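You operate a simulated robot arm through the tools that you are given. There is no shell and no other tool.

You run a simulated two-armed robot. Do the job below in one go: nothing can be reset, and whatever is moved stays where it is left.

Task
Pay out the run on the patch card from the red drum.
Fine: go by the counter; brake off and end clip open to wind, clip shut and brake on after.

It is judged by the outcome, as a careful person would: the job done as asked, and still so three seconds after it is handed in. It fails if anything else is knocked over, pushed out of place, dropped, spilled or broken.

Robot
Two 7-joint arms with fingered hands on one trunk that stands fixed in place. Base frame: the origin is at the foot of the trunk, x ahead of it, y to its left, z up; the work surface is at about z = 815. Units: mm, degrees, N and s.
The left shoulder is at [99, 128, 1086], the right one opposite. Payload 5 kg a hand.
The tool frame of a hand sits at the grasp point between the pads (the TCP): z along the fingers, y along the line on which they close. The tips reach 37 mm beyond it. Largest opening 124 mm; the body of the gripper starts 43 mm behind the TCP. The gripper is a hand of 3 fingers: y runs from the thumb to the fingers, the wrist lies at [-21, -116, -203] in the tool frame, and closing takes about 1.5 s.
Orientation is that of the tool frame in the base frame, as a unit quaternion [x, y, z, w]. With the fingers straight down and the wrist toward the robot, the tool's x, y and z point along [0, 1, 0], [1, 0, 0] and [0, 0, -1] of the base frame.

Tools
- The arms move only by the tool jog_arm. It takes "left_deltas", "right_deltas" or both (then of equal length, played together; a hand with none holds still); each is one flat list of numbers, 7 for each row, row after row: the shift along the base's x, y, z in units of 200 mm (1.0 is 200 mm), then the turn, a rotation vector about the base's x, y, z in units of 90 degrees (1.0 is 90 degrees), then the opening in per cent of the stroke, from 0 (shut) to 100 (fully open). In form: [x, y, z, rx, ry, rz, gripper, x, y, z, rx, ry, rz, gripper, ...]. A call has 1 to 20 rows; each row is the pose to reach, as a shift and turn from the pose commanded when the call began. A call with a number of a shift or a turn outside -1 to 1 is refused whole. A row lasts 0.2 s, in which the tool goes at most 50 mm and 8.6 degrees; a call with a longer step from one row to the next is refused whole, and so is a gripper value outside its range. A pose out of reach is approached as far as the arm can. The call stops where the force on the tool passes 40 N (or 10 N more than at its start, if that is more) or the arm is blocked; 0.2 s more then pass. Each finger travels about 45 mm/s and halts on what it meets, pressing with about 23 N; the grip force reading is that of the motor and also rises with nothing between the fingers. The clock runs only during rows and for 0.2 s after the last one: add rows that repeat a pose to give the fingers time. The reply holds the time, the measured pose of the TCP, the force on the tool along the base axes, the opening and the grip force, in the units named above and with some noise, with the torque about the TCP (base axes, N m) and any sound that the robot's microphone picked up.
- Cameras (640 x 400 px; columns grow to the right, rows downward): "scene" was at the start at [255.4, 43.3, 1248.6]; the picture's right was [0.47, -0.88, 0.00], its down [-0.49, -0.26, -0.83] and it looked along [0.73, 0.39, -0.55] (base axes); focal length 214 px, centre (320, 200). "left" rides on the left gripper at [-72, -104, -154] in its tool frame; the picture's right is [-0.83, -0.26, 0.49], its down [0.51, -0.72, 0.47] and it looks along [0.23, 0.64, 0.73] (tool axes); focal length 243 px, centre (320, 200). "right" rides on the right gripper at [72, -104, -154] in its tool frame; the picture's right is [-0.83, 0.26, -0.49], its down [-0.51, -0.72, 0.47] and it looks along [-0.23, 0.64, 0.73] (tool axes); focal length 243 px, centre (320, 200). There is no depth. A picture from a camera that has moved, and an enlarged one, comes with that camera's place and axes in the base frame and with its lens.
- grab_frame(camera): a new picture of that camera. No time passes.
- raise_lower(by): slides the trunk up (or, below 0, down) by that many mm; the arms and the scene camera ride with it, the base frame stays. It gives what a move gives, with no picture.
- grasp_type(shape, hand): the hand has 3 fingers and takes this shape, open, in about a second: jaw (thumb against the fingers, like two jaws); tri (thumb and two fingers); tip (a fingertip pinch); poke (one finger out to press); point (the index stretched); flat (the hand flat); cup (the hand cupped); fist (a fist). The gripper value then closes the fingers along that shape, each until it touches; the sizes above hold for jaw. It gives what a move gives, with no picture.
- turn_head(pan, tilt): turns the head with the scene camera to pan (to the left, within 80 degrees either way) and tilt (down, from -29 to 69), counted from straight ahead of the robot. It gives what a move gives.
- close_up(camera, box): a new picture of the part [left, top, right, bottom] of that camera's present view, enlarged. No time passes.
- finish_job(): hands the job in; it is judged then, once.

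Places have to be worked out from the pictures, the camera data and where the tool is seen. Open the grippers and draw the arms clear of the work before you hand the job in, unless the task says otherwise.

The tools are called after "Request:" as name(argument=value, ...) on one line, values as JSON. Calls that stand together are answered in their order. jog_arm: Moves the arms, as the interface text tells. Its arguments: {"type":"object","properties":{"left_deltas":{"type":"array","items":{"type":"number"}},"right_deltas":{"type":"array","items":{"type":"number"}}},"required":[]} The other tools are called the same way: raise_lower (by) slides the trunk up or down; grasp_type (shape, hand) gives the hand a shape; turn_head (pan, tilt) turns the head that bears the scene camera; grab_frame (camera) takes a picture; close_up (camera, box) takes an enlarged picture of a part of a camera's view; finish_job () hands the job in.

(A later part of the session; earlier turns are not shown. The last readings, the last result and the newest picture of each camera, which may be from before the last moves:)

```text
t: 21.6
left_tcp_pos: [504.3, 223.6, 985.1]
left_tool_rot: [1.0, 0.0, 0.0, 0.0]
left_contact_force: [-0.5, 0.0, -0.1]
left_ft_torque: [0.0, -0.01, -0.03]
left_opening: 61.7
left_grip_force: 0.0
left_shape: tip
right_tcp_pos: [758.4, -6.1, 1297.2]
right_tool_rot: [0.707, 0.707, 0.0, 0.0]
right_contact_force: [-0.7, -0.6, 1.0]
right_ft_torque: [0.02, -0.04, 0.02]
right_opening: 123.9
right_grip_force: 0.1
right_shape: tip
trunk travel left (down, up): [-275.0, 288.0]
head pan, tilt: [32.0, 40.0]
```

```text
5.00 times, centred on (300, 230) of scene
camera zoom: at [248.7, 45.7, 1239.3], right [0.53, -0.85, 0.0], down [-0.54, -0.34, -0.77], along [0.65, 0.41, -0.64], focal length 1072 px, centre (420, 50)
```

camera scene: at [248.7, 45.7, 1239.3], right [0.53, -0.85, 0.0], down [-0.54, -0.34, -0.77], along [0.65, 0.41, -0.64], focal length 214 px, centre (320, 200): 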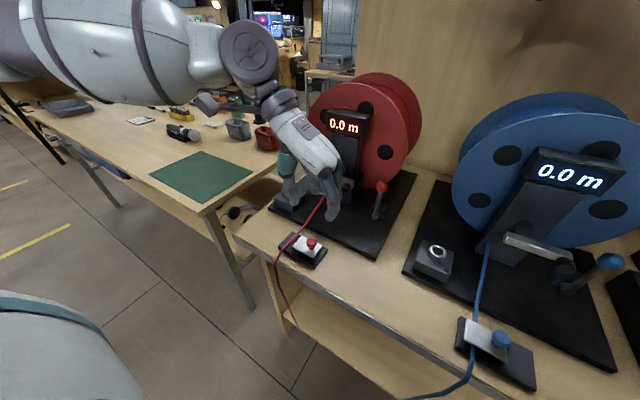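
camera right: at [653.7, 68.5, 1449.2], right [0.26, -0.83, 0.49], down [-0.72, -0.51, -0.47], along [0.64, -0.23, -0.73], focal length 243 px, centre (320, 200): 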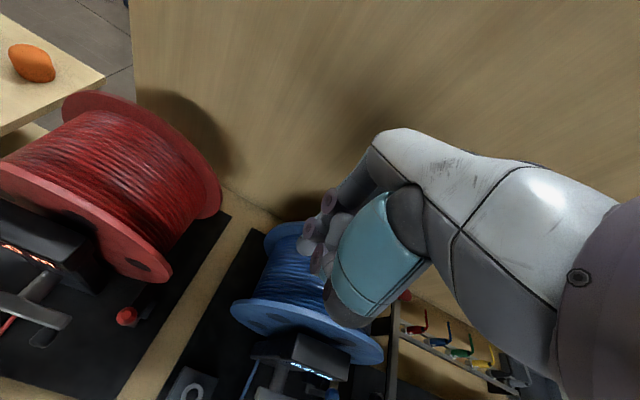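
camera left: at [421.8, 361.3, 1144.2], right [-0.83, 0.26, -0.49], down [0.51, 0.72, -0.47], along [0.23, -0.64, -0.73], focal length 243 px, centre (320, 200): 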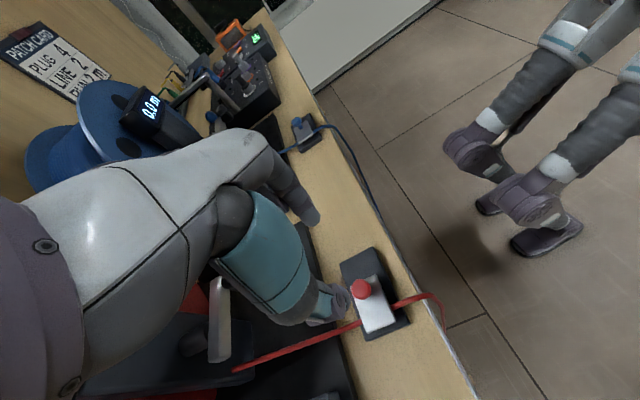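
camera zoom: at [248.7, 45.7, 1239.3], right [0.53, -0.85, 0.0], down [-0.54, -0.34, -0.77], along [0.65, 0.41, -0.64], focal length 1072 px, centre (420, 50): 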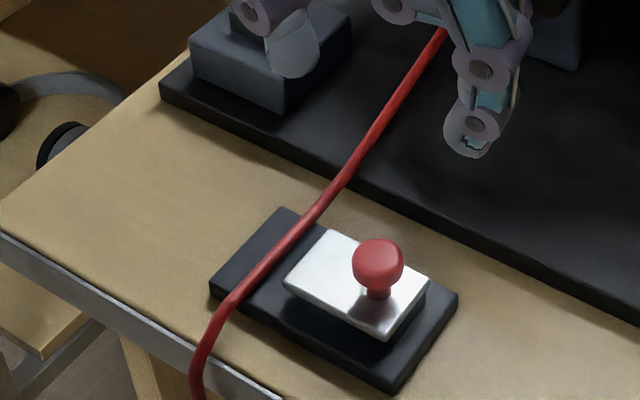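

The clip is open and the cable is free. Now the brake: I draw the left hand aside and roll the right hand +90° about z while retracting it, so its fingers close along y too.

Request:
jog_arm(left_deltas=[0, 0.09, 0.04, 0, 0, 0, 50, 0, 0.18, 0.08, 0, 0, 0, 50, 0, 0.27, 0.12, 0, 0, 0, 50, 0, 0.36, 0.16, 0, 0, 0, 50, 0, 0.45, 0.2, 0, 0, 0, 50, 0, 0.54, 0.24, 0, 0, 0, 50, 0, 0.63, 0.28, 0, 0, 0, 50, 0, 0.72, 0.32, 0, 0, 0, 50, 0, 0.81, 0.36, 0, 0, 0, 50, 0, 0.9, 0.4, 0, 0, 0, 50, 0, 0.9, 0.4, 0, 0, 0, 50, 0, 0.9, 0.4, 0, 0, 0, 50], right_deltas=[-0.083, 0, 0, 0, 0, 0.083, 90, -0.167, 0, 0, 0, 0, 0.167, 80, -0.25, 0, 0, 0, 0, 0.25, 70, -0.333, 0, 0, 0, 0, 0.333, 60, -0.417, 0, 0, 0, 0, 0.417, 55, -0.5, 0, 0, 0, 0, 0.5, 50, -0.583, 0, 0, 0, 0, 0.583, 50, -0.667, 0, 0, 0, 0, 0.667, 50, -0.75, 0, 0, 0, 0, 0.75, 50, -0.833, 0, 0, 0, 0, 0.833, 50, -0.917, 0, 0, 0, 0, 0.917, 50, -1.0, 0, 0, 0, 0, 1.0, 50])

Request:
grab_frame(camera="scene")

Request:
grab_frame(camera="right")

```text
t: 24.1
left_tcp_pos: [504.3, 402.3, 1065.5]
left_tool_rot: [1.0, 0.001, 0.001, 0.0]
left_contact_force: [-0.2, -0.3, 0.0]
left_ft_torque: [0.04, -0.07, 0.0]
left_opening: 61.6
left_grip_force: 0.1
left_shape: tip
right_tcp_pos: [527.6, 0.8, 1297.4]
right_tool_rot: [0.001, 1.0, 0.001, 0.0]
right_contact_force: [-0.6, -0.4, -0.1]
right_ft_torque: [-0.01, -0.04, -0.02]
right_opening: 62.1
right_grip_force: 0.0
right_shape: tip
right hand out of reach, approached as far as the arm can: row 11, 12
trunk travel left (down, up): [-275.0, 288.0]
head pan, tilt: [32.0, 40.0]
```

```text
taken
camera scene: at [246.5, 45.3, 1239.9], right [0.53, -0.85, 0.0], down [-0.54, -0.34, -0.77], along [0.65, 0.41, -0.64], focal length 214 px, centre (320, 200)
```

scene: 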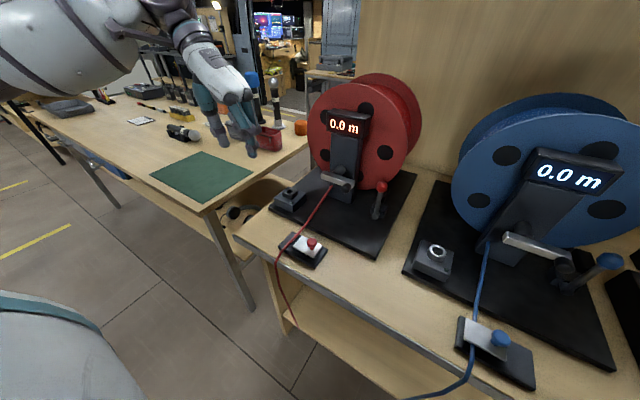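

```text
taken
camera right: at [454.4, -103.9, 1449.9], right [0.83, 0.26, 0.49], down [0.5, -0.72, -0.47], along [0.23, 0.64, -0.73], focal length 243 px, centre (320, 200)
```

right: 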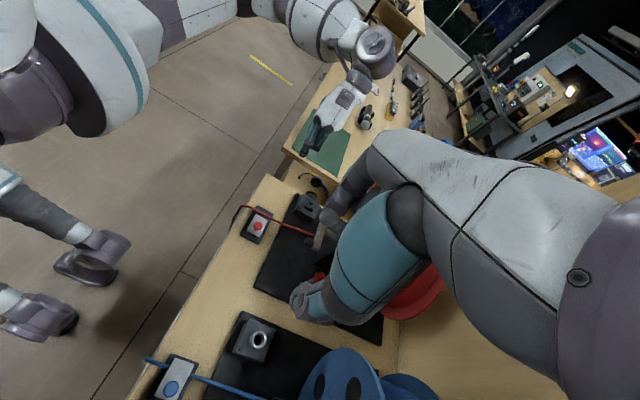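

The right hand's fully rolled. I now pitch it 45° forward (fingers pointing down and ahead) and bring it in front of the brake lever, still high.

Request:
jog_arm(right_deltas=[0.03, 0.117, -0.133, 0, -0.083, 0, 50, 0.06, 0.233, -0.267, 0, -0.167, 0, 50, 0.1, 0.35, -0.4, 0, -0.25, 0, 50, 0.13, 0.467, -0.533, 0, -0.333, 0, 50, 0.16, 0.583, -0.667, 0, -0.417, 0, 50, 0.2, 0.7, -0.8, 0, -0.5, 0, 50])

Request:
grab_frame(camera="scene")

Request:
grab_frame(camera="right")

```text
t: 25.6
left_tcp_pos: [504.8, 407.2, 1062.3]
left_tool_rot: [1.0, 0.001, 0.001, 0.002]
left_contact_force: [0.6, -0.5, -0.8]
left_ft_torque: [-0.06, 0.01, 0.02]
left_opening: 61.6
left_grip_force: 0.1
left_shape: tip
right_tcp_pos: [569.1, 143.9, 1136.0]
right_tool_rot: [0.0, 0.923, -0.001, 0.384]
right_contact_force: [0.5, 1.6, 0.4]
right_ft_torque: [-0.05, 0.01, -0.07]
right_opening: 61.6
right_grip_force: 0.1
right_shape: tip
right hand out of reach, approached as far as the arm can: row 1, 2, 3, 4, 5
trunk travel left (down, up): [-275.0, 288.0]
head pan, tilt: [32.0, 40.0]
```

```text
taken
camera scene: at [249.1, 49.9, 1238.9], right [0.53, -0.85, 0.0], down [-0.55, -0.34, -0.77], along [0.65, 0.4, -0.64], focal length 214 px, centre (320, 200)
```

scene: 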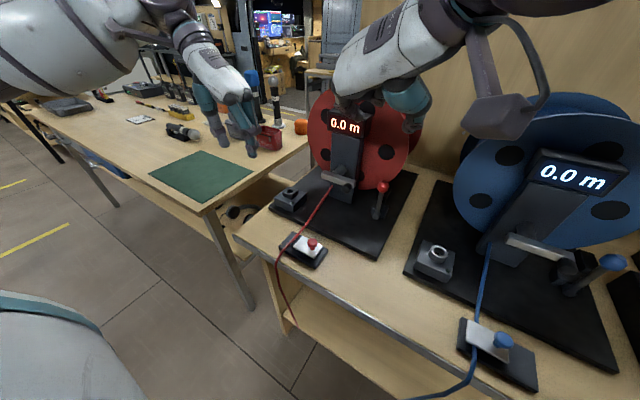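

```text
taken
camera right: at [409.4, 40.2, 1191.6], right [0.23, 0.26, 0.94], down [0.69, -0.72, 0.03], along [0.68, 0.64, -0.35], focal length 243 px, centre (320, 200)
```

right: 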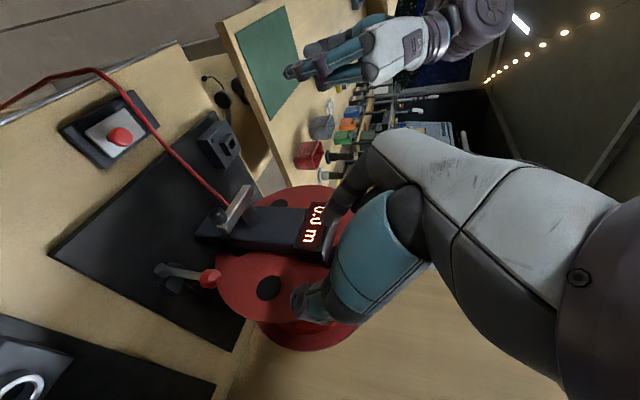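

The right hand is in position in front of the drum. I zoom in with both cameras to fix the brake knob's position precisely.

Request:
close_up(camera="right", box=[130, 160, 290, 320])

Request:
close_up(camera="scene", box=[310, 150, 410, 250])

```text
2.50 times, centred on (210, 240) of right
camera zoom: at [409.4, 40.2, 1191.6], right [0.23, 0.26, 0.94], down [0.69, -0.72, 0.03], along [0.68, 0.64, -0.35], focal length 606 px, centre (595, 100)
```

zoom: 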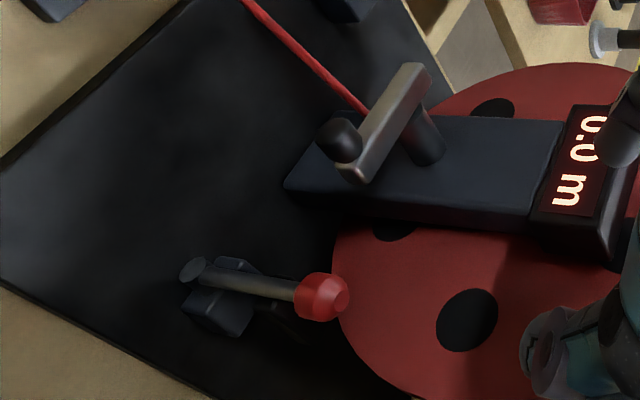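

```text
4.00 times, centred on (360, 200) of scene
camera zoom: at [249.1, 49.9, 1238.9], right [0.53, -0.85, 0.0], down [-0.55, -0.34, -0.77], along [0.65, 0.4, -0.64], focal length 858 px, centre (160, 200)
```

zoom: 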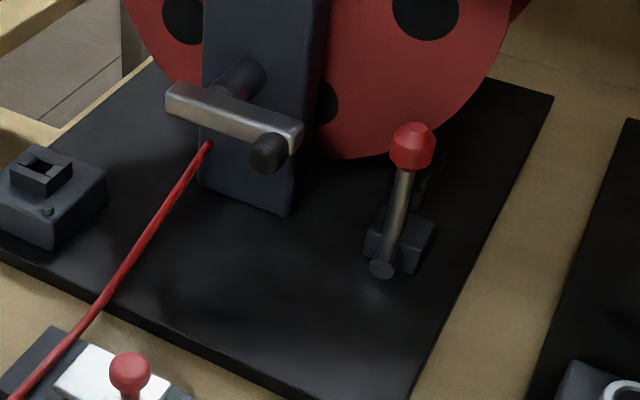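

The brake knob is near [681, 140, 932]. I bring the right hand down in line with it (still ~80 mm short along the finger direction), pinch narrowed, and check.

Request:
jog_arm(right_deltas=[0.05, -0.005, -0.16, 0, 0, 0, 45, 0.1, -0.01, -0.33, 0, 0, 0, 40, 0.15, -0.015, -0.5, 0, 0, 0, 35, 0.2, -0.02, -0.665, 0, 0, 0, 35, 0.2, -0.02, -0.665, 0, 0, 0, 35])

Request:
grab_frame(camera="right")

Request:
close_up(camera="scene", box=[310, 110, 450, 250])

```text
t: 26.8
left_tcp_pos: [505.0, 403.8, 1064.6]
left_tool_rot: [1.0, 0.0, 0.001, -0.001]
left_contact_force: [-0.4, -0.5, 0.7]
left_ft_torque: [-0.03, -0.02, 0.02]
left_opening: 61.3
left_grip_force: 0.0
left_shape: tip
right_tcp_pos: [610.3, 137.6, 1003.5]
right_tool_rot: [0.0, 0.923, 0.0, 0.384]
right_contact_force: [-0.2, 0.3, -0.1]
right_ft_torque: [0.01, -0.03, 0.0]
right_opening: 44.1
right_grip_force: 0.0
right_shape: tip
trunk travel left (down, up): [-275.0, 288.0]
head pan, tilt: [32.0, 40.0]
```

```text
taken
camera right: at [449.5, 33.4, 1059.5], right [0.24, 0.26, 0.94], down [0.69, -0.72, 0.03], along [0.68, 0.64, -0.35], focal length 243 px, centre (320, 200)
```

right: 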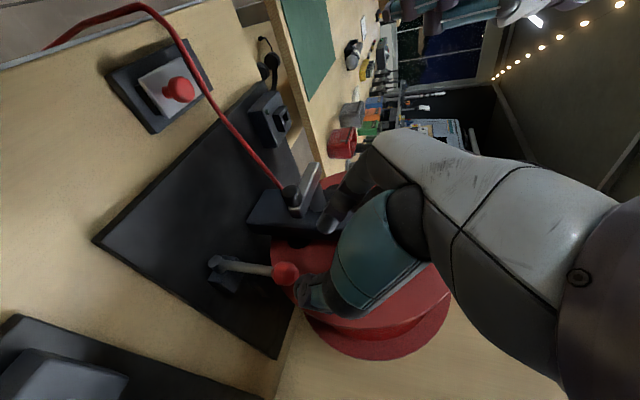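

```text
2.86 times, centred on (380, 180) of scene
camera zoom: at [248.4, 46.3, 1239.3], right [0.53, -0.85, 0.0], down [-0.54, -0.34, -0.77], along [0.65, 0.41, -0.64], focal length 613 px, centre (149, 257)
```

zoom: 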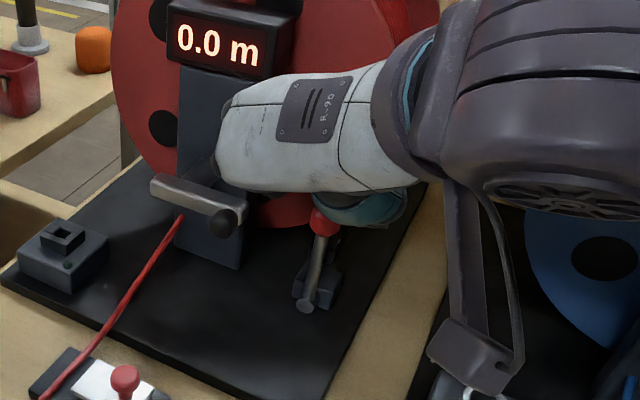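

Two views agree on the brake knob at [685, 140, 928]. I advance along the finger direction so that thumb and finger straddle it.

Request:
jog_arm(right_deltas=[0.075, 0.006, -0.075, 0, 0, 0, 35, 0.15, 0.012, -0.15, 0, 0, 0, 35, 0.21, 0.012, -0.21, 0, 0, 0, 35, 0.255, 0.012, -0.255, 0, 0, 0, 35, 0.296, 0.012, -0.3, 0, 0, 0, 35])

Request:
grab_frame(camera="right")

Request:
close_up(camera="right", box=[220, 160, 400, 340])

Request:
close_up(camera="left", box=[0, 100, 640, 400])

```text
t: 27.9
left_tcp_pos: [506.6, 404.7, 1063.1]
left_tool_rot: [1.0, 0.001, 0.0, 0.0]
left_contact_force: [0.2, 0.0, -0.7]
left_ft_torque: [-0.02, 0.04, 0.04]
left_opening: 61.3
left_grip_force: 0.1
left_shape: tip
right_tcp_pos: [672.4, 139.1, 942.6]
right_tool_rot: [0.0, 0.924, 0.0, 0.383]
right_contact_force: [-0.1, 0.0, 0.0]
right_ft_torque: [-0.04, 0.01, -0.02]
right_opening: 44.2
right_grip_force: 0.0
right_shape: tip
trunk travel left (down, up): [-275.0, 288.0]
head pan, tilt: [32.0, 40.0]
```

```text
taken
camera right: at [510.1, 35.5, 999.6], right [0.24, 0.26, 0.94], down [0.69, -0.72, 0.03], along [0.68, 0.64, -0.35], focal length 243 px, centre (320, 200)
```

right: 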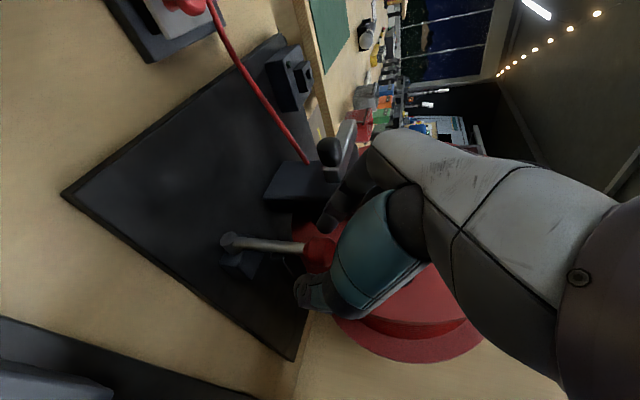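

```text
2.22 times, centred on (310, 250) of right
camera zoom: at [510.1, 35.5, 999.6], right [0.24, 0.26, 0.94], down [0.69, -0.72, 0.03], along [0.68, 0.64, -0.35], focal length 539 px, centre (342, 89)
```

zoom: 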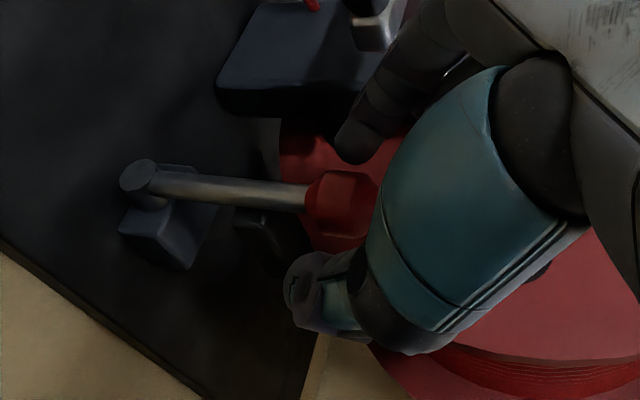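

```text
1.00 times, centred on (320, 250) of left (not enlarged: the box is as wide or as high as the picture)
camera zoom: at [433.5, 508.7, 1217.2], right [-0.83, 0.26, -0.49], down [0.51, 0.72, -0.47], along [0.23, -0.64, -0.73], focal length 243 px, centre (320, 150)
```

zoom: 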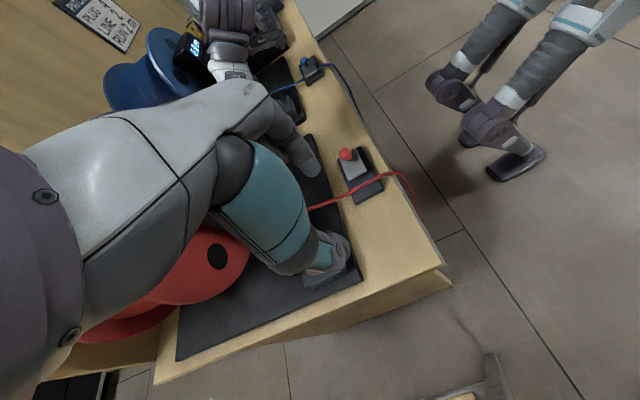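

The knob is between thumb and finger. Before moving I take a sharper look at the brake shoe behind the lever to judge which way is "off".

Request:
close_up(camera="right", box=[210, 220, 310, 320])

Request:
close_up(camera="scene", box=[360, 160, 410, 210])

```text
4.00 times, centred on (260, 270) of right
camera zoom: at [510.1, 35.5, 999.6], right [0.24, 0.26, 0.94], down [0.69, -0.72, 0.03], along [0.68, 0.64, -0.35], focal length 970 px, centre (560, -80)
```

zoom: 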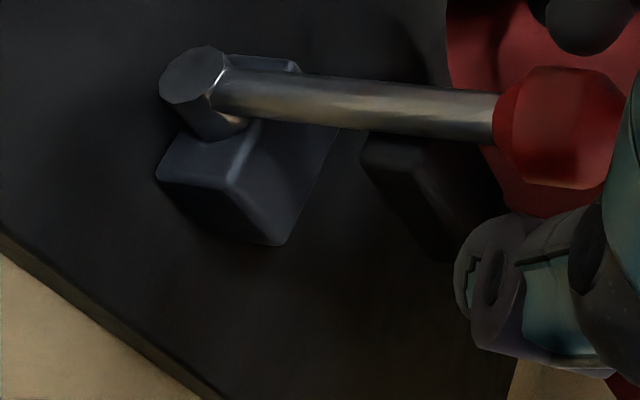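

```text
8.00 times, centred on (385, 185) of scene
camera zoom: at [249.7, 46.4, 1239.0], right [0.53, -0.85, 0.0], down [-0.55, -0.34, -0.77], along [0.65, 0.41, -0.64], focal length 1716 px, centre (-200, 320)
```

zoom: 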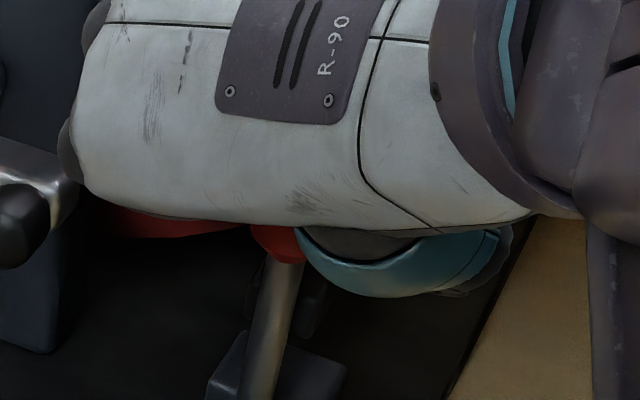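

I can't tell from looks, so I test gently: shift the right hand 28 mm toward −y so the finger pushes the knob outward a little, watching the force.

Request:
jog_arm(right_deltas=[0, -0.04, 0, 0, 0, 0, 35, 0, -0.08, 0, 0, 0, 0, 35, 0, -0.11, 0, 0, 0, 0, 35, 0, -0.14, 0, 0, 0, 0, 35])

Request:
close_up(camera="right", box=[180, 180, 380, 340])

```text
t: 28.9
left_tcp_pos: [505.6, 405.1, 1064.0]
left_tool_rot: [1.0, 0.0, 0.0, 0.0]
left_contact_force: [0.0, -1.2, -0.2]
left_ft_torque: [-0.04, 0.0, 0.0]
left_opening: 61.3
left_grip_force: 0.1
left_shape: tip
right_tcp_pos: [669.4, 110.7, 942.9]
right_tool_rot: [0.0, 0.924, 0.0, 0.382]
right_contact_force: [-0.6, 0.9, 1.9]
right_ft_torque: [0.09, 0.02, -0.01]
right_opening: 45.2
right_grip_force: 0.0
right_shape: tip
trunk travel left (down, up): [-275.0, 288.0]
head pan, tilt: [32.0, 40.0]
```

```text
2.50 times, centred on (280, 260) of right
camera zoom: at [509.9, 7.8, 999.8], right [0.24, 0.26, 0.94], down [0.69, -0.72, 0.03], along [0.68, 0.64, -0.35], focal length 606 px, centre (420, 50)
```

zoom: 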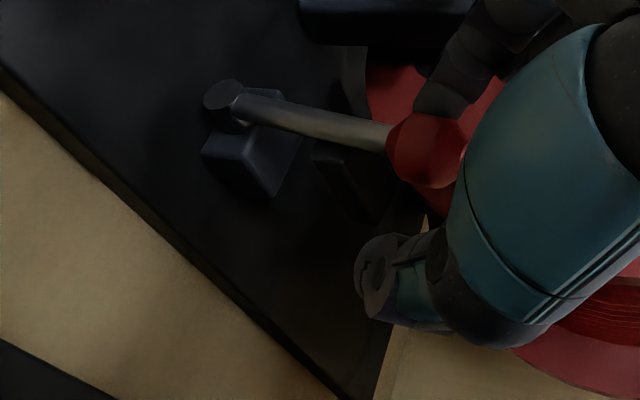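

The lever moves outward easily (≈1–2 N). I follow its arc further toward −y to find the end position.

Request:
jog_arm(right_deltas=[0, -0.035, -0.01, 0, 0, 0, 35, 0, -0.065, -0.018, 0, 0, 0, 35, 0, -0.1, -0.033, 0, 0, 0, 35, 0, -0.135, -0.05, 0, 0, 0, 35, 0, -0.165, -0.07, 0, 0, 0, 35, 0, -0.2, -0.095, 0, 0, 0, 35])

Request:
close_up(camera="right", box=[180, 180, 380, 340])

Request:
grab_frame(camera="scene")

```text
t: 30.4
left_tcp_pos: [506.3, 404.0, 1062.4]
left_tool_rot: [1.0, 0.0, 0.0, 0.0]
left_contact_force: [-0.6, 0.2, -0.2]
left_ft_torque: [0.02, 0.0, -0.01]
left_opening: 61.6
left_grip_force: 0.1
left_shape: tip
right_tcp_pos: [670.1, 71.3, 922.9]
right_tool_rot: [-0.001, 0.924, 0.0, 0.383]
right_contact_force: [0.8, -0.8, -0.1]
right_ft_torque: [0.01, 0.0, 0.0]
right_opening: 43.9
right_grip_force: 0.0
right_shape: tip
trunk travel left (down, up): [-275.0, 288.0]
head pan, tilt: [32.0, 40.0]
```

```text
2.50 times, centred on (280, 260) of right
camera zoom: at [509.9, -32.4, 980.1], right [0.24, 0.26, 0.94], down [0.69, -0.72, 0.03], along [0.68, 0.64, -0.35], focal length 606 px, centre (420, 50)
```

zoom: 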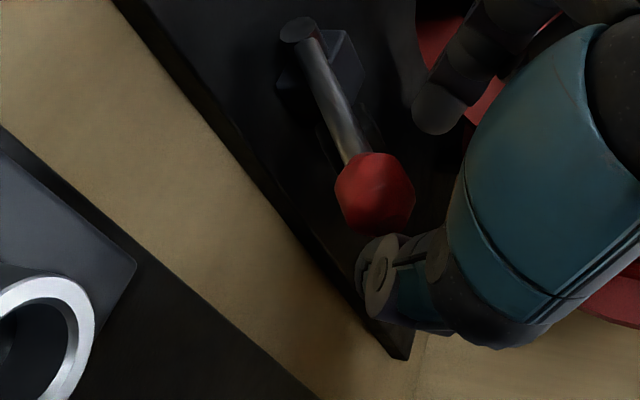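

```text
taken
camera scene: at [249.3, 46.1, 1239.1], right [0.53, -0.85, 0.0], down [-0.55, -0.34, -0.77], along [0.65, 0.41, -0.64], focal length 214 px, centre (320, 200)
```

scene: 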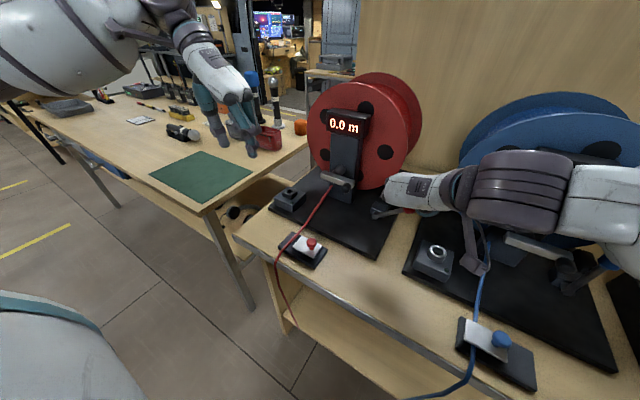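

The lever snapped over to a second position on the right, away from the finger, with no load on the hand. I back the right hand out along its finger direction and up, then inspect the lever.

Request:
jog_arm(right_deltas=[-0.12, 0, 0.12, 0, 0, 0, 35, -0.24, 0, 0.24, 0, 0, 0, 35, -0.36, 0, 0.36, 0, 0, 0, 35, -0.48, 0, 0.48, 0, 0, 0, 35, -0.55, 0, 0.65, 0, 0, 0, 35, -0.58, 0, 0.85, 0, 0, 0, 35, -0.6, 0, 1.0, 0, 0, 0, 35])

Request:
close_up(camera="scene", box=[310, 130, 430, 250])

Request:
grab_frame(camera="right")

```text
t: 31.9
left_tcp_pos: [505.3, 403.8, 1064.1]
left_tool_rot: [1.0, 0.0, 0.0, 0.0]
left_contact_force: [-0.1, -0.2, -0.3]
left_ft_torque: [0.02, -0.03, 0.02]
left_opening: 61.5
left_grip_force: 0.1
left_shape: tip
right_tcp_pos: [548.3, 72.0, 1123.9]
right_tool_rot: [0.0, 0.924, 0.0, 0.383]
right_contact_force: [-0.3, -0.2, 0.1]
right_ft_torque: [0.01, -0.01, -0.02]
right_opening: 43.8
right_grip_force: 0.0
right_shape: tip
trunk travel left (down, up): [-275.0, 288.0]
head pan, tilt: [32.0, 40.0]
```

```text
3.33 times, centred on (370, 190) of scene
camera zoom: at [247.9, 46.9, 1239.4], right [0.53, -0.85, 0.0], down [-0.54, -0.34, -0.77], along [0.65, 0.41, -0.64], focal length 715 px, centre (153, 233)
```

zoom: 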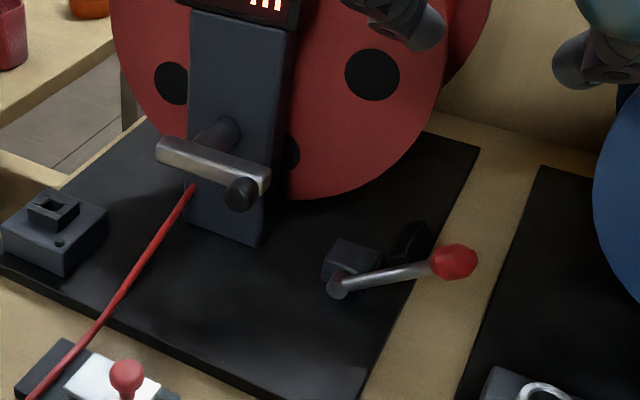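

```text
taken
camera right: at [388.0, -31.8, 1181.1], right [0.24, 0.26, 0.94], down [0.69, -0.72, 0.03], along [0.68, 0.64, -0.35], focal length 243 px, centre (320, 200)
```

right: 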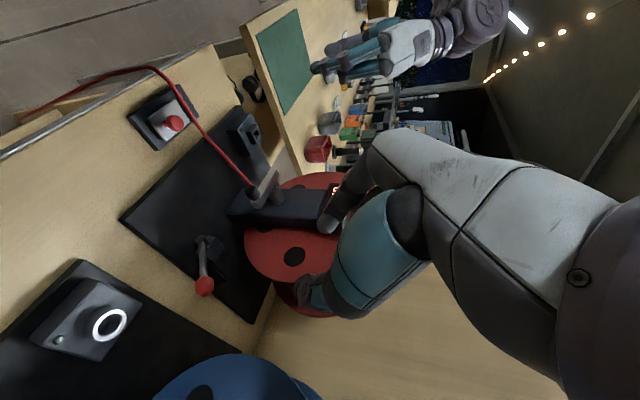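

The shoe has swung away with the lever, so the brake is off. Now I locate the crank handle precisely from two views.

Request:
close_up(camera="right", box=[200, 140, 330, 270])

Request:
close_up(camera="scene", box=[310, 150, 370, 210])

Request:
grab_frame(camera="left")

```text
3.08 times, centred on (265, 205) of right
camera zoom: at [388.0, -31.8, 1181.1], right [0.24, 0.26, 0.94], down [0.69, -0.72, 0.03], along [0.68, 0.64, -0.35], focal length 746 px, centre (489, 185)
```

zoom: 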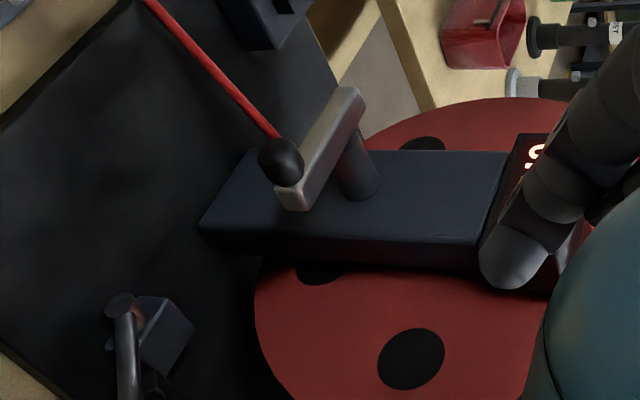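

```text
6.67 times, centred on (340, 180) of scene
camera zoom: at [247.9, 46.9, 1239.4], right [0.53, -0.85, 0.0], down [-0.54, -0.34, -0.77], along [0.65, 0.41, -0.64], focal length 1430 px, centre (187, 333)
```

zoom: 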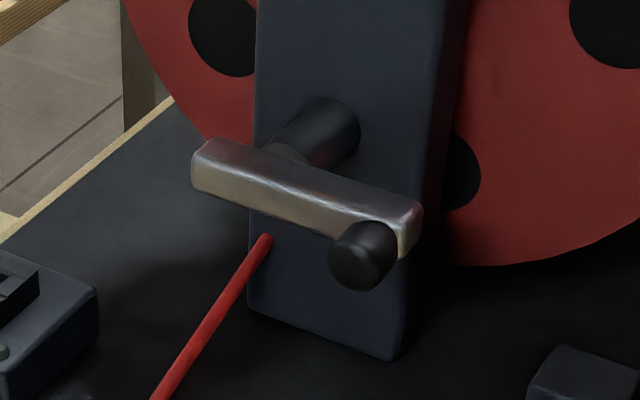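

```text
taken
camera left: at [431.7, 509.2, 1217.8], right [-0.83, 0.26, -0.49], down [0.51, 0.72, -0.47], along [0.23, -0.64, -0.73], focal length 243 px, centre (320, 200)
```

left: 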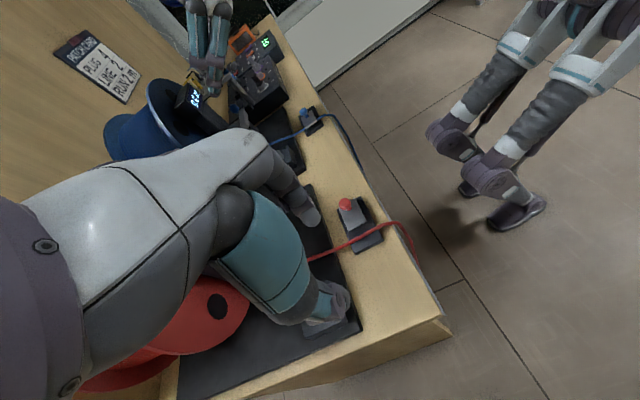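

The crank hub axis is at about y = 268, z = 926 and the handle at about [638, 219, 922] (radius ≈ 50 mm). I pitch the left hand 45° forward and bring it to a pre-grasp point in front of the handle.

Request:
jog_arm(left_deltas=[0.05, -0.15, -0.03, 0, -0.083, 0, 50, 0.1, -0.3, -0.06, 0, -0.167, 0, 50, 0.15, -0.46, -0.09, 0, -0.25, 0, 45, 0.2, -0.62, -0.13, 0, -0.333, 0, 45, 0.25, -0.78, -0.18, 0, -0.417, 0, 40, 0.29, -0.93, -0.23, 0, -0.5, 0, 40, 0.29, -0.93, -0.23, 0, -0.5, 0, 40])

Request:
grab_frame(camera="left")

Request:
grab_frame(camera="scene")

Request:
grab_frame(camera="right")

```text
t: 33.5
left_tcp_pos: [561.6, 217.3, 1019.0]
left_tool_rot: [0.924, 0.0, 0.384, 0.001]
left_contact_force: [0.0, 0.1, -0.1]
left_ft_torque: [0.01, -0.04, -0.02]
left_opening: 50.1
left_grip_force: 0.0
left_shape: tip
right_tcp_pos: [550.6, 73.0, 1123.4]
right_tool_rot: [0.0, 0.924, -0.001, 0.382]
right_contact_force: [0.5, 0.7, 0.3]
right_ft_torque: [-0.03, -0.01, 0.0]
right_opening: 43.9
right_grip_force: 0.0
right_shape: tip
trunk travel left (down, up): [-275.0, 288.0]
head pan, tilt: [32.0, 40.0]
```

```text
taken
camera left: at [402.5, 322.1, 1075.6], right [-0.24, 0.26, -0.94], down [0.69, 0.72, 0.03], along [0.68, -0.64, -0.35], focal length 243 px, centre (320, 200)
```

left: 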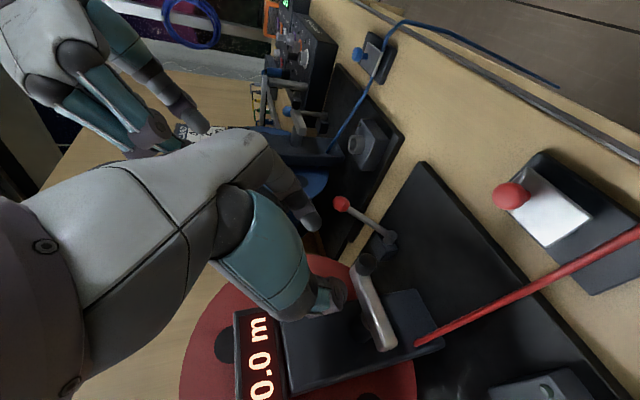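

```text
taken
camera scene: at [249.2, 47.2, 1239.1], right [0.53, -0.85, 0.0], down [-0.55, -0.34, -0.77], along [0.65, 0.41, -0.64], focal length 214 px, centre (320, 200)
```

scene: 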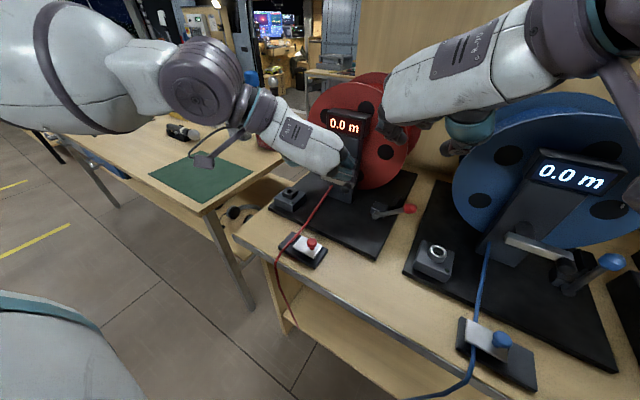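

```text
taken
camera right: at [389.5, -31.4, 1180.3], right [0.24, 0.26, 0.94], down [0.69, -0.72, 0.03], along [0.68, 0.64, -0.35], focal length 243 px, centre (320, 200)
```

right: 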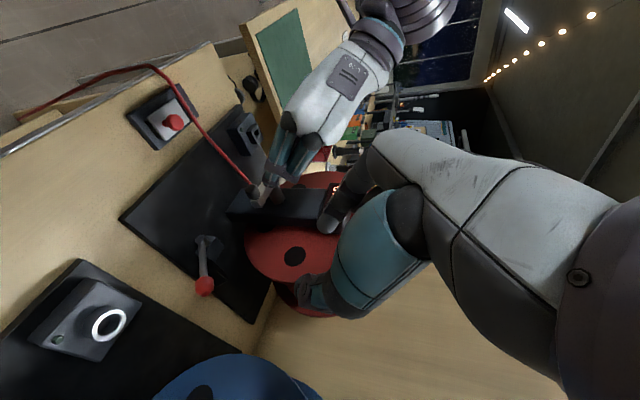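

I zoom the left camera on the crank to refine the handle's location relative to this hand.

Request:
close_up(camera="left", box=[290, 200, 450, 360])

Request:
close_up(camera="right", box=[220, 120, 320, 240])

```text
2.50 times, centred on (370, 280) of left
camera zoom: at [402.5, 322.1, 1075.6], right [-0.24, 0.26, -0.94], down [0.69, 0.72, 0.03], along [0.68, -0.64, -0.35], focal length 606 px, centre (195, 0)
```

zoom: 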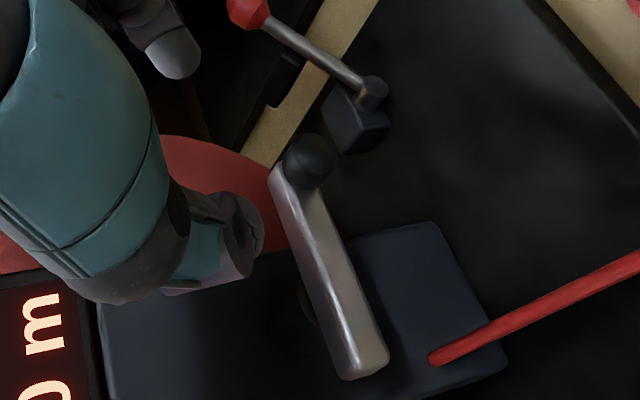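

```text
3.33 times, centred on (270, 180) of right
camera zoom: at [389.5, -31.4, 1180.3], right [0.24, 0.26, 0.94], down [0.69, -0.72, 0.03], along [0.68, 0.64, -0.35], focal length 809 px, centre (487, 267)
```

zoom: 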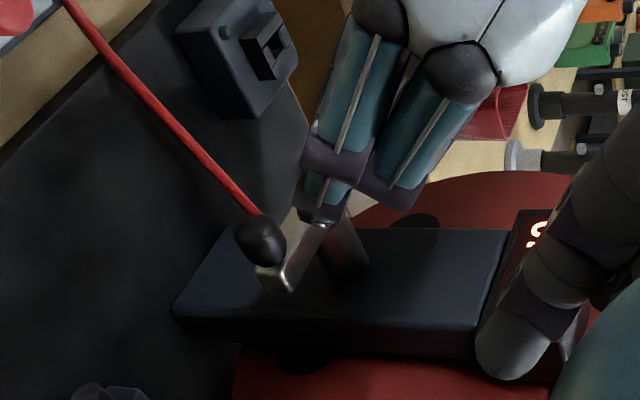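

Left/right triangulation puts the handle at [631, 211, 930] and the hub axis near y = 259.5, z = 933.5. I advance along the finger direction so that the pinch straddles the front part of the handle.

Request:
jog_arm(left_deltas=[0.02, -0.015, -0.08, 0, 0, 0, 40, 0.035, -0.031, -0.168, 0, 0, 0, 40, 0.095, -0.031, -0.228, 0, 0, 0, 40, 0.155, -0.031, -0.288, 0, 0, 0, 40, 0.212, -0.031, -0.345, 0, 0, 0, 40])

Request:
close_up(camera="left", box=[240, 170, 440, 370])

Request:
close_up(camera="right", box=[200, 120, 320, 240])

Request:
close_up(camera="scene", box=[280, 100, 400, 220])

```text
t: 34.8
left_tcp_pos: [605.5, 210.9, 948.7]
left_tool_rot: [0.924, 0.0, 0.382, 0.001]
left_contact_force: [-0.5, -0.1, 0.2]
left_ft_torque: [0.04, 0.02, -0.02]
left_opening: 50.1
left_grip_force: 0.1
left_shape: tip
right_tcp_pos: [550.7, 70.8, 1124.0]
right_tool_rot: [0.0, 0.924, 0.0, 0.382]
right_contact_force: [0.1, 0.0, 0.3]
right_ft_torque: [0.0, 0.0, 0.03]
right_opening: 44.1
right_grip_force: 0.1
right_shape: tip
trunk travel left (down, up): [-275.0, 288.0]
head pan, tilt: [32.0, 40.0]
```

```text
2.00 times, centred on (340, 270) of left
camera zoom: at [445.8, 315.6, 1005.9], right [-0.24, 0.26, -0.93], down [0.69, 0.72, 0.02], along [0.68, -0.64, -0.35], focal length 485 px, centre (280, 60)
```

zoom: 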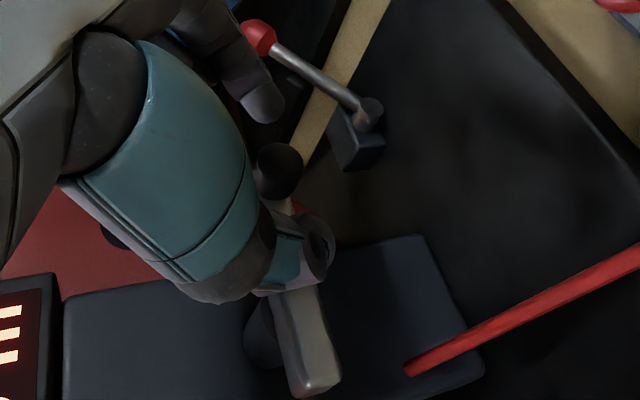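

```text
3.33 times, centred on (260, 180) of right
camera zoom: at [390.3, -32.5, 1180.0], right [0.24, 0.26, 0.94], down [0.69, -0.72, 0.02], along [0.68, 0.64, -0.35], focal length 809 px, centre (520, 267)
```

zoom: 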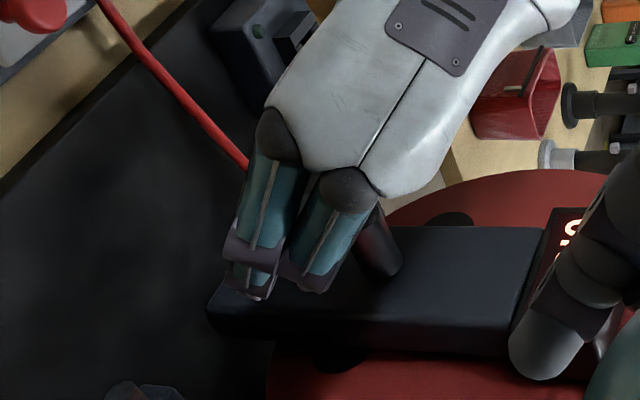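

```text
3.33 times, centred on (340, 160) of scene
camera zoom: at [249.9, 46.1, 1238.9], right [0.53, -0.85, 0.0], down [-0.55, -0.34, -0.77], along [0.65, 0.41, -0.64], focal length 715 px, centre (253, 333)
```

zoom: 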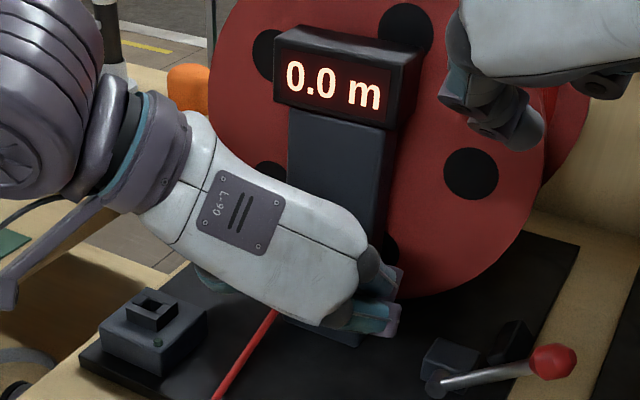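

The handle sits between thumb and finger. I close the pinch onto it.

Request:
jog_arm(left_deltas=[0, 0, 0, 0, 0, 0, 30, 0, 0, 0, 0, 0, 0, 20, 0, 0, 0, 0, 0, 0, 10, 0, 0, 0, 0, 0, 0, 0, 0, 0, 0, 0, 0, 0, 0, 0, 0, 0, 0, 0, 0, 0, 0, 0, 0, 0, 0, 0, 0])

Request:
close_up(camera="left", box=[240, 170, 440, 370])

Request:
close_up(camera="right", box=[200, 120, 320, 240])

```text
t: 36.4
left_tcp_pos: [605.3, 211.2, 949.0]
left_tool_rot: [0.924, 0.0, 0.383, 0.0]
left_contact_force: [1.6, -1.8, -1.5]
left_ft_torque: [-0.06, -0.03, -0.03]
left_opening: 16.0
left_grip_force: 23.3
left_shape: tip
right_tcp_pos: [549.8, 72.1, 1124.1]
right_tool_rot: [-0.001, 0.924, 0.0, 0.383]
right_contact_force: [0.1, 0.6, 0.0]
right_ft_torque: [0.01, 0.02, -0.03]
right_opening: 44.0
right_grip_force: 0.0
right_shape: tip
trunk travel left (down, up): [-275.0, 288.0]
head pan, tilt: [32.0, 40.0]
```

```text
2.00 times, centred on (340, 270) of left
camera zoom: at [445.6, 315.7, 1006.3], right [-0.24, 0.26, -0.93], down [0.69, 0.72, 0.03], along [0.68, -0.64, -0.35], focal length 485 px, centre (280, 60)
```

zoom: 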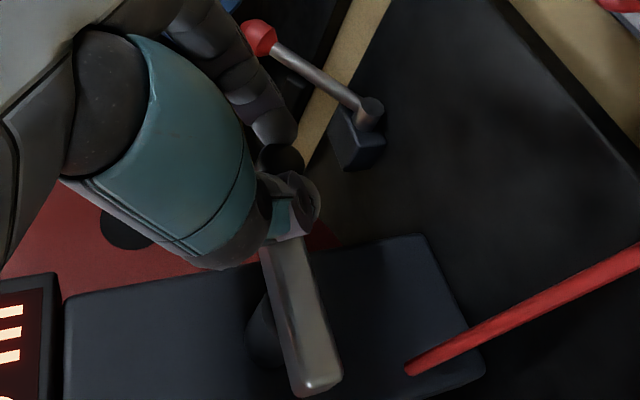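

```text
3.33 times, centred on (260, 180) of right
camera zoom: at [390.0, -32.3, 1180.1], right [0.24, 0.26, 0.94], down [0.69, -0.72, 0.02], along [0.68, 0.64, -0.35], focal length 809 px, centre (520, 267)
```

zoom: 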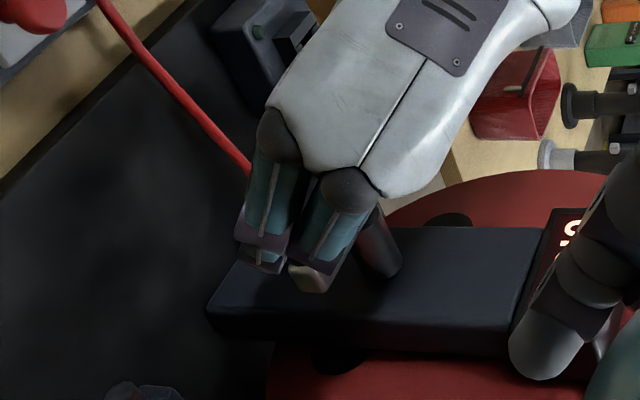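

The handle is clamped with almost no side load. I test a small upward (≈20°) crank motion and look at the counter.

Request:
jog_arm(left_deltas=[0, 0.0, 0.021, 0, 0, 0, 0, 0, 0.001, 0.042, 0, 0, 0, 0, 0, 0.004, 0.063, 0, 0, 0, 0, 0, 0.009, 0.084, 0, 0, 0, 0])

Request:
close_up(camera="scene", box=[280, 100, 400, 220])

Request:
close_up(camera="left", box=[240, 170, 440, 370])

```text
t: 37.4
left_tcp_pos: [606.2, 213.4, 968.0]
left_tool_rot: [0.923, 0.0, 0.384, 0.0]
left_contact_force: [2.3, 5.6, 6.0]
left_ft_torque: [-0.05, -0.14, 0.13]
left_opening: 15.9
left_grip_force: 22.9
left_shape: tip
right_tcp_pos: [549.9, 71.3, 1123.6]
right_tool_rot: [0.0, 0.924, -0.001, 0.383]
right_contact_force: [-0.5, 0.4, -1.2]
right_ft_torque: [-0.01, 0.04, -0.01]
right_opening: 43.8
right_grip_force: 0.0
right_shape: tip
trunk travel left (down, up): [-275.0, 288.0]
head pan, tilt: [32.0, 40.0]
```

```text
3.33 times, centred on (340, 160) of scene
camera zoom: at [249.0, 46.3, 1239.4], right [0.53, -0.85, 0.0], down [-0.55, -0.34, -0.77], along [0.65, 0.41, -0.64], focal length 715 px, centre (253, 333)
```

zoom: 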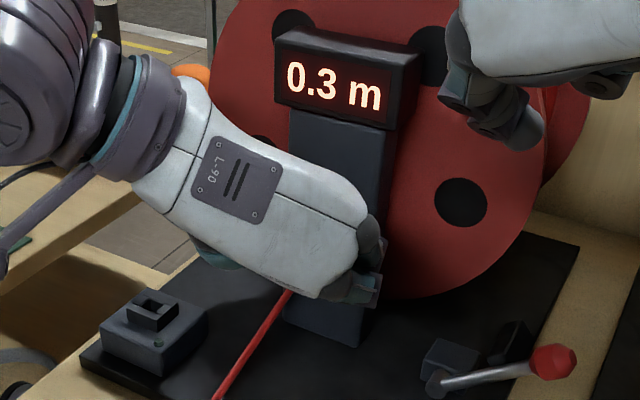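

```text
2.00 times, centred on (340, 270) of left
camera zoom: at [445.5, 318.0, 1024.4], right [-0.24, 0.26, -0.94], down [0.69, 0.72, 0.03], along [0.68, -0.64, -0.35], focal length 485 px, centre (280, 60)
```

zoom: 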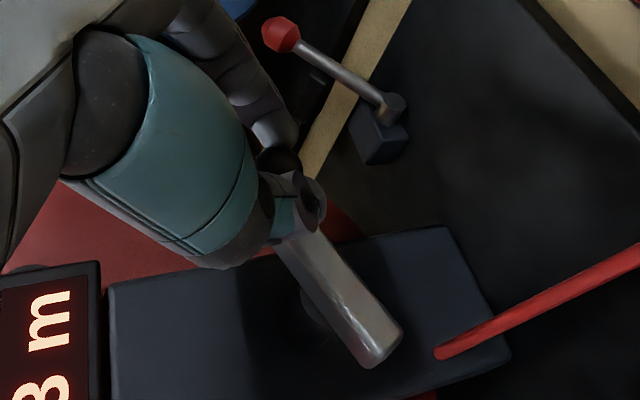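

Lifting the handle pays out: the counter already reads 0.3 m after about 20°, so 2.0 m should need roughly 140–150°. I continue slowly on the arc to about 46° and check the counter and radial force.

Request:
jog_arm(left_deltas=[0, 0.019, 0.03, 0, 0, 0, 0, 0, 0.033, 0.057, 0, 0, 0, 0, 0, 0.05, 0.081, 0, 0, 0, 0, 0, 0.071, 0.102, 0, 0, 0, 0])

Request:
close_up(camera="scene", box=[280, 100, 400, 220])

Request:
close_up(camera="left", box=[220, 170, 440, 390])

```text
t: 38.4
left_tcp_pos: [606.2, 228.3, 986.9]
left_tool_rot: [0.923, 0.0, 0.385, -0.001]
left_contact_force: [-0.8, 2.6, 4.3]
left_ft_torque: [-0.14, -0.04, -0.01]
left_opening: 16.2
left_grip_force: 22.8
left_shape: tip
right_tcp_pos: [548.9, 71.8, 1124.3]
right_tool_rot: [0.001, 0.924, 0.0, 0.383]
right_contact_force: [0.4, 0.0, 0.3]
right_ft_torque: [-0.03, -0.02, -0.01]
right_opening: 43.7
right_grip_force: 0.0
right_shape: tip
trunk travel left (down, up): [-275.0, 288.0]
head pan, tilt: [32.0, 40.0]
```

```text
3.33 times, centred on (340, 160) of scene
camera zoom: at [248.4, 47.1, 1239.4], right [0.53, -0.85, 0.0], down [-0.54, -0.34, -0.77], along [0.65, 0.41, -0.64], focal length 715 px, centre (253, 333)
```

zoom: 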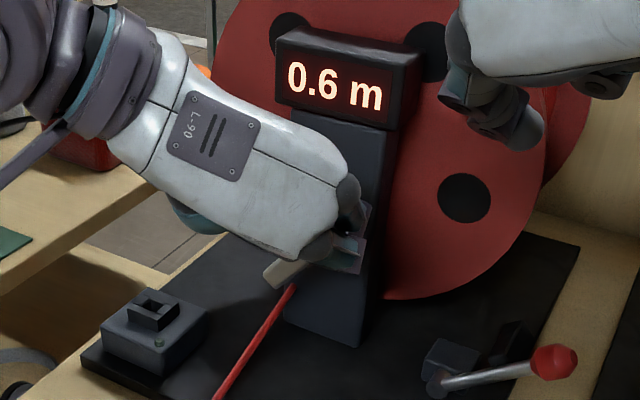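

```text
1.82 times, centred on (330, 280) of left
camera zoom: at [445.5, 332.6, 1044.6], right [-0.24, 0.26, -0.94], down [0.69, 0.72, 0.03], along [0.68, -0.64, -0.35], focal length 441 px, centre (302, 54)
```

zoom: 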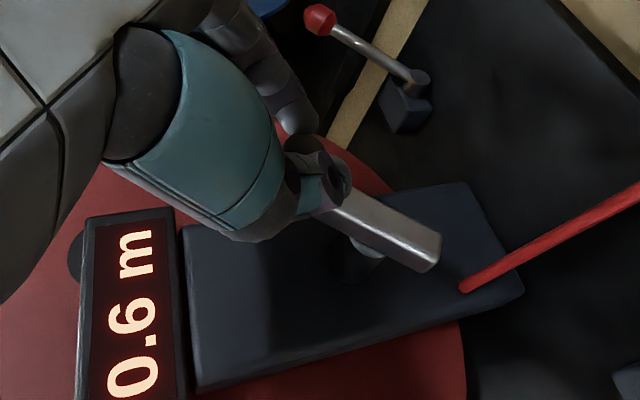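

The counter reads 0.6 m at roughly 50° of travel with small forces, so about 0.012 m per degree. I continue on the arc to the top (≈90°).

Request:
jog_arm(left_deltas=[0, 0.0215, 0.019, 0, 0, 0, 0, 0, 0.046, 0.035, 0, 0, 0, 0, 0, 0.0725, 0.0475, 0, 0, 0, 0, 0, 0.1005, 0.057, 0, 0, 0, 0, 0, 0.129, 0.0625, 0, 0, 0, 0, 0, 0.1625, 0.065, 0, 0, 0, 0])

Request:
close_up(camera="scene", box=[280, 100, 400, 220])

Request:
close_up(camera="left", box=[200, 160, 440, 400])

```text
t: 39.8
left_tcp_pos: [604.2, 260.4, 1002.2]
left_tool_rot: [0.923, 0.0, 0.385, -0.001]
left_contact_force: [-9.8, -1.3, 11.8]
left_ft_torque: [-0.12, 0.08, 0.19]
left_opening: 15.8
left_grip_force: 22.8
left_shape: tip
right_tcp_pos: [547.6, 71.9, 1125.7]
right_tool_rot: [0.001, 0.924, 0.0, 0.383]
right_contact_force: [0.0, 0.2, 0.1]
right_ft_torque: [0.01, 0.01, 0.01]
right_opening: 43.7
right_grip_force: 0.0
right_shape: tip
trunk travel left (down, up): [-275.0, 288.0]
head pan, tilt: [32.0, 40.0]
```

```text
3.33 times, centred on (340, 160) of scene
camera zoom: at [247.0, 45.8, 1239.7], right [0.53, -0.85, 0.0], down [-0.54, -0.34, -0.77], along [0.65, 0.41, -0.64], focal length 715 px, centre (253, 333)
```

zoom: 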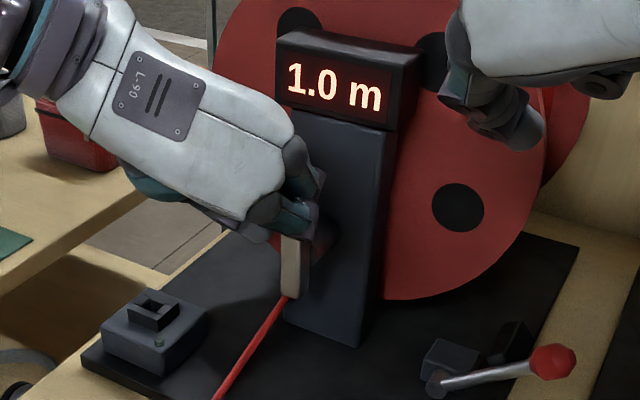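

```text
1.67 times, centred on (320, 280) of left
camera zoom: at [444.0, 364.2, 1059.1], right [-0.23, 0.26, -0.94], down [0.69, 0.72, 0.03], along [0.68, -0.64, -0.35], focal length 404 px, centre (320, 67)
```

zoom: 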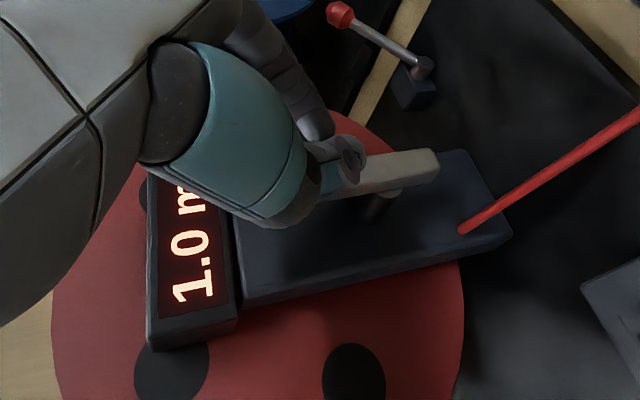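

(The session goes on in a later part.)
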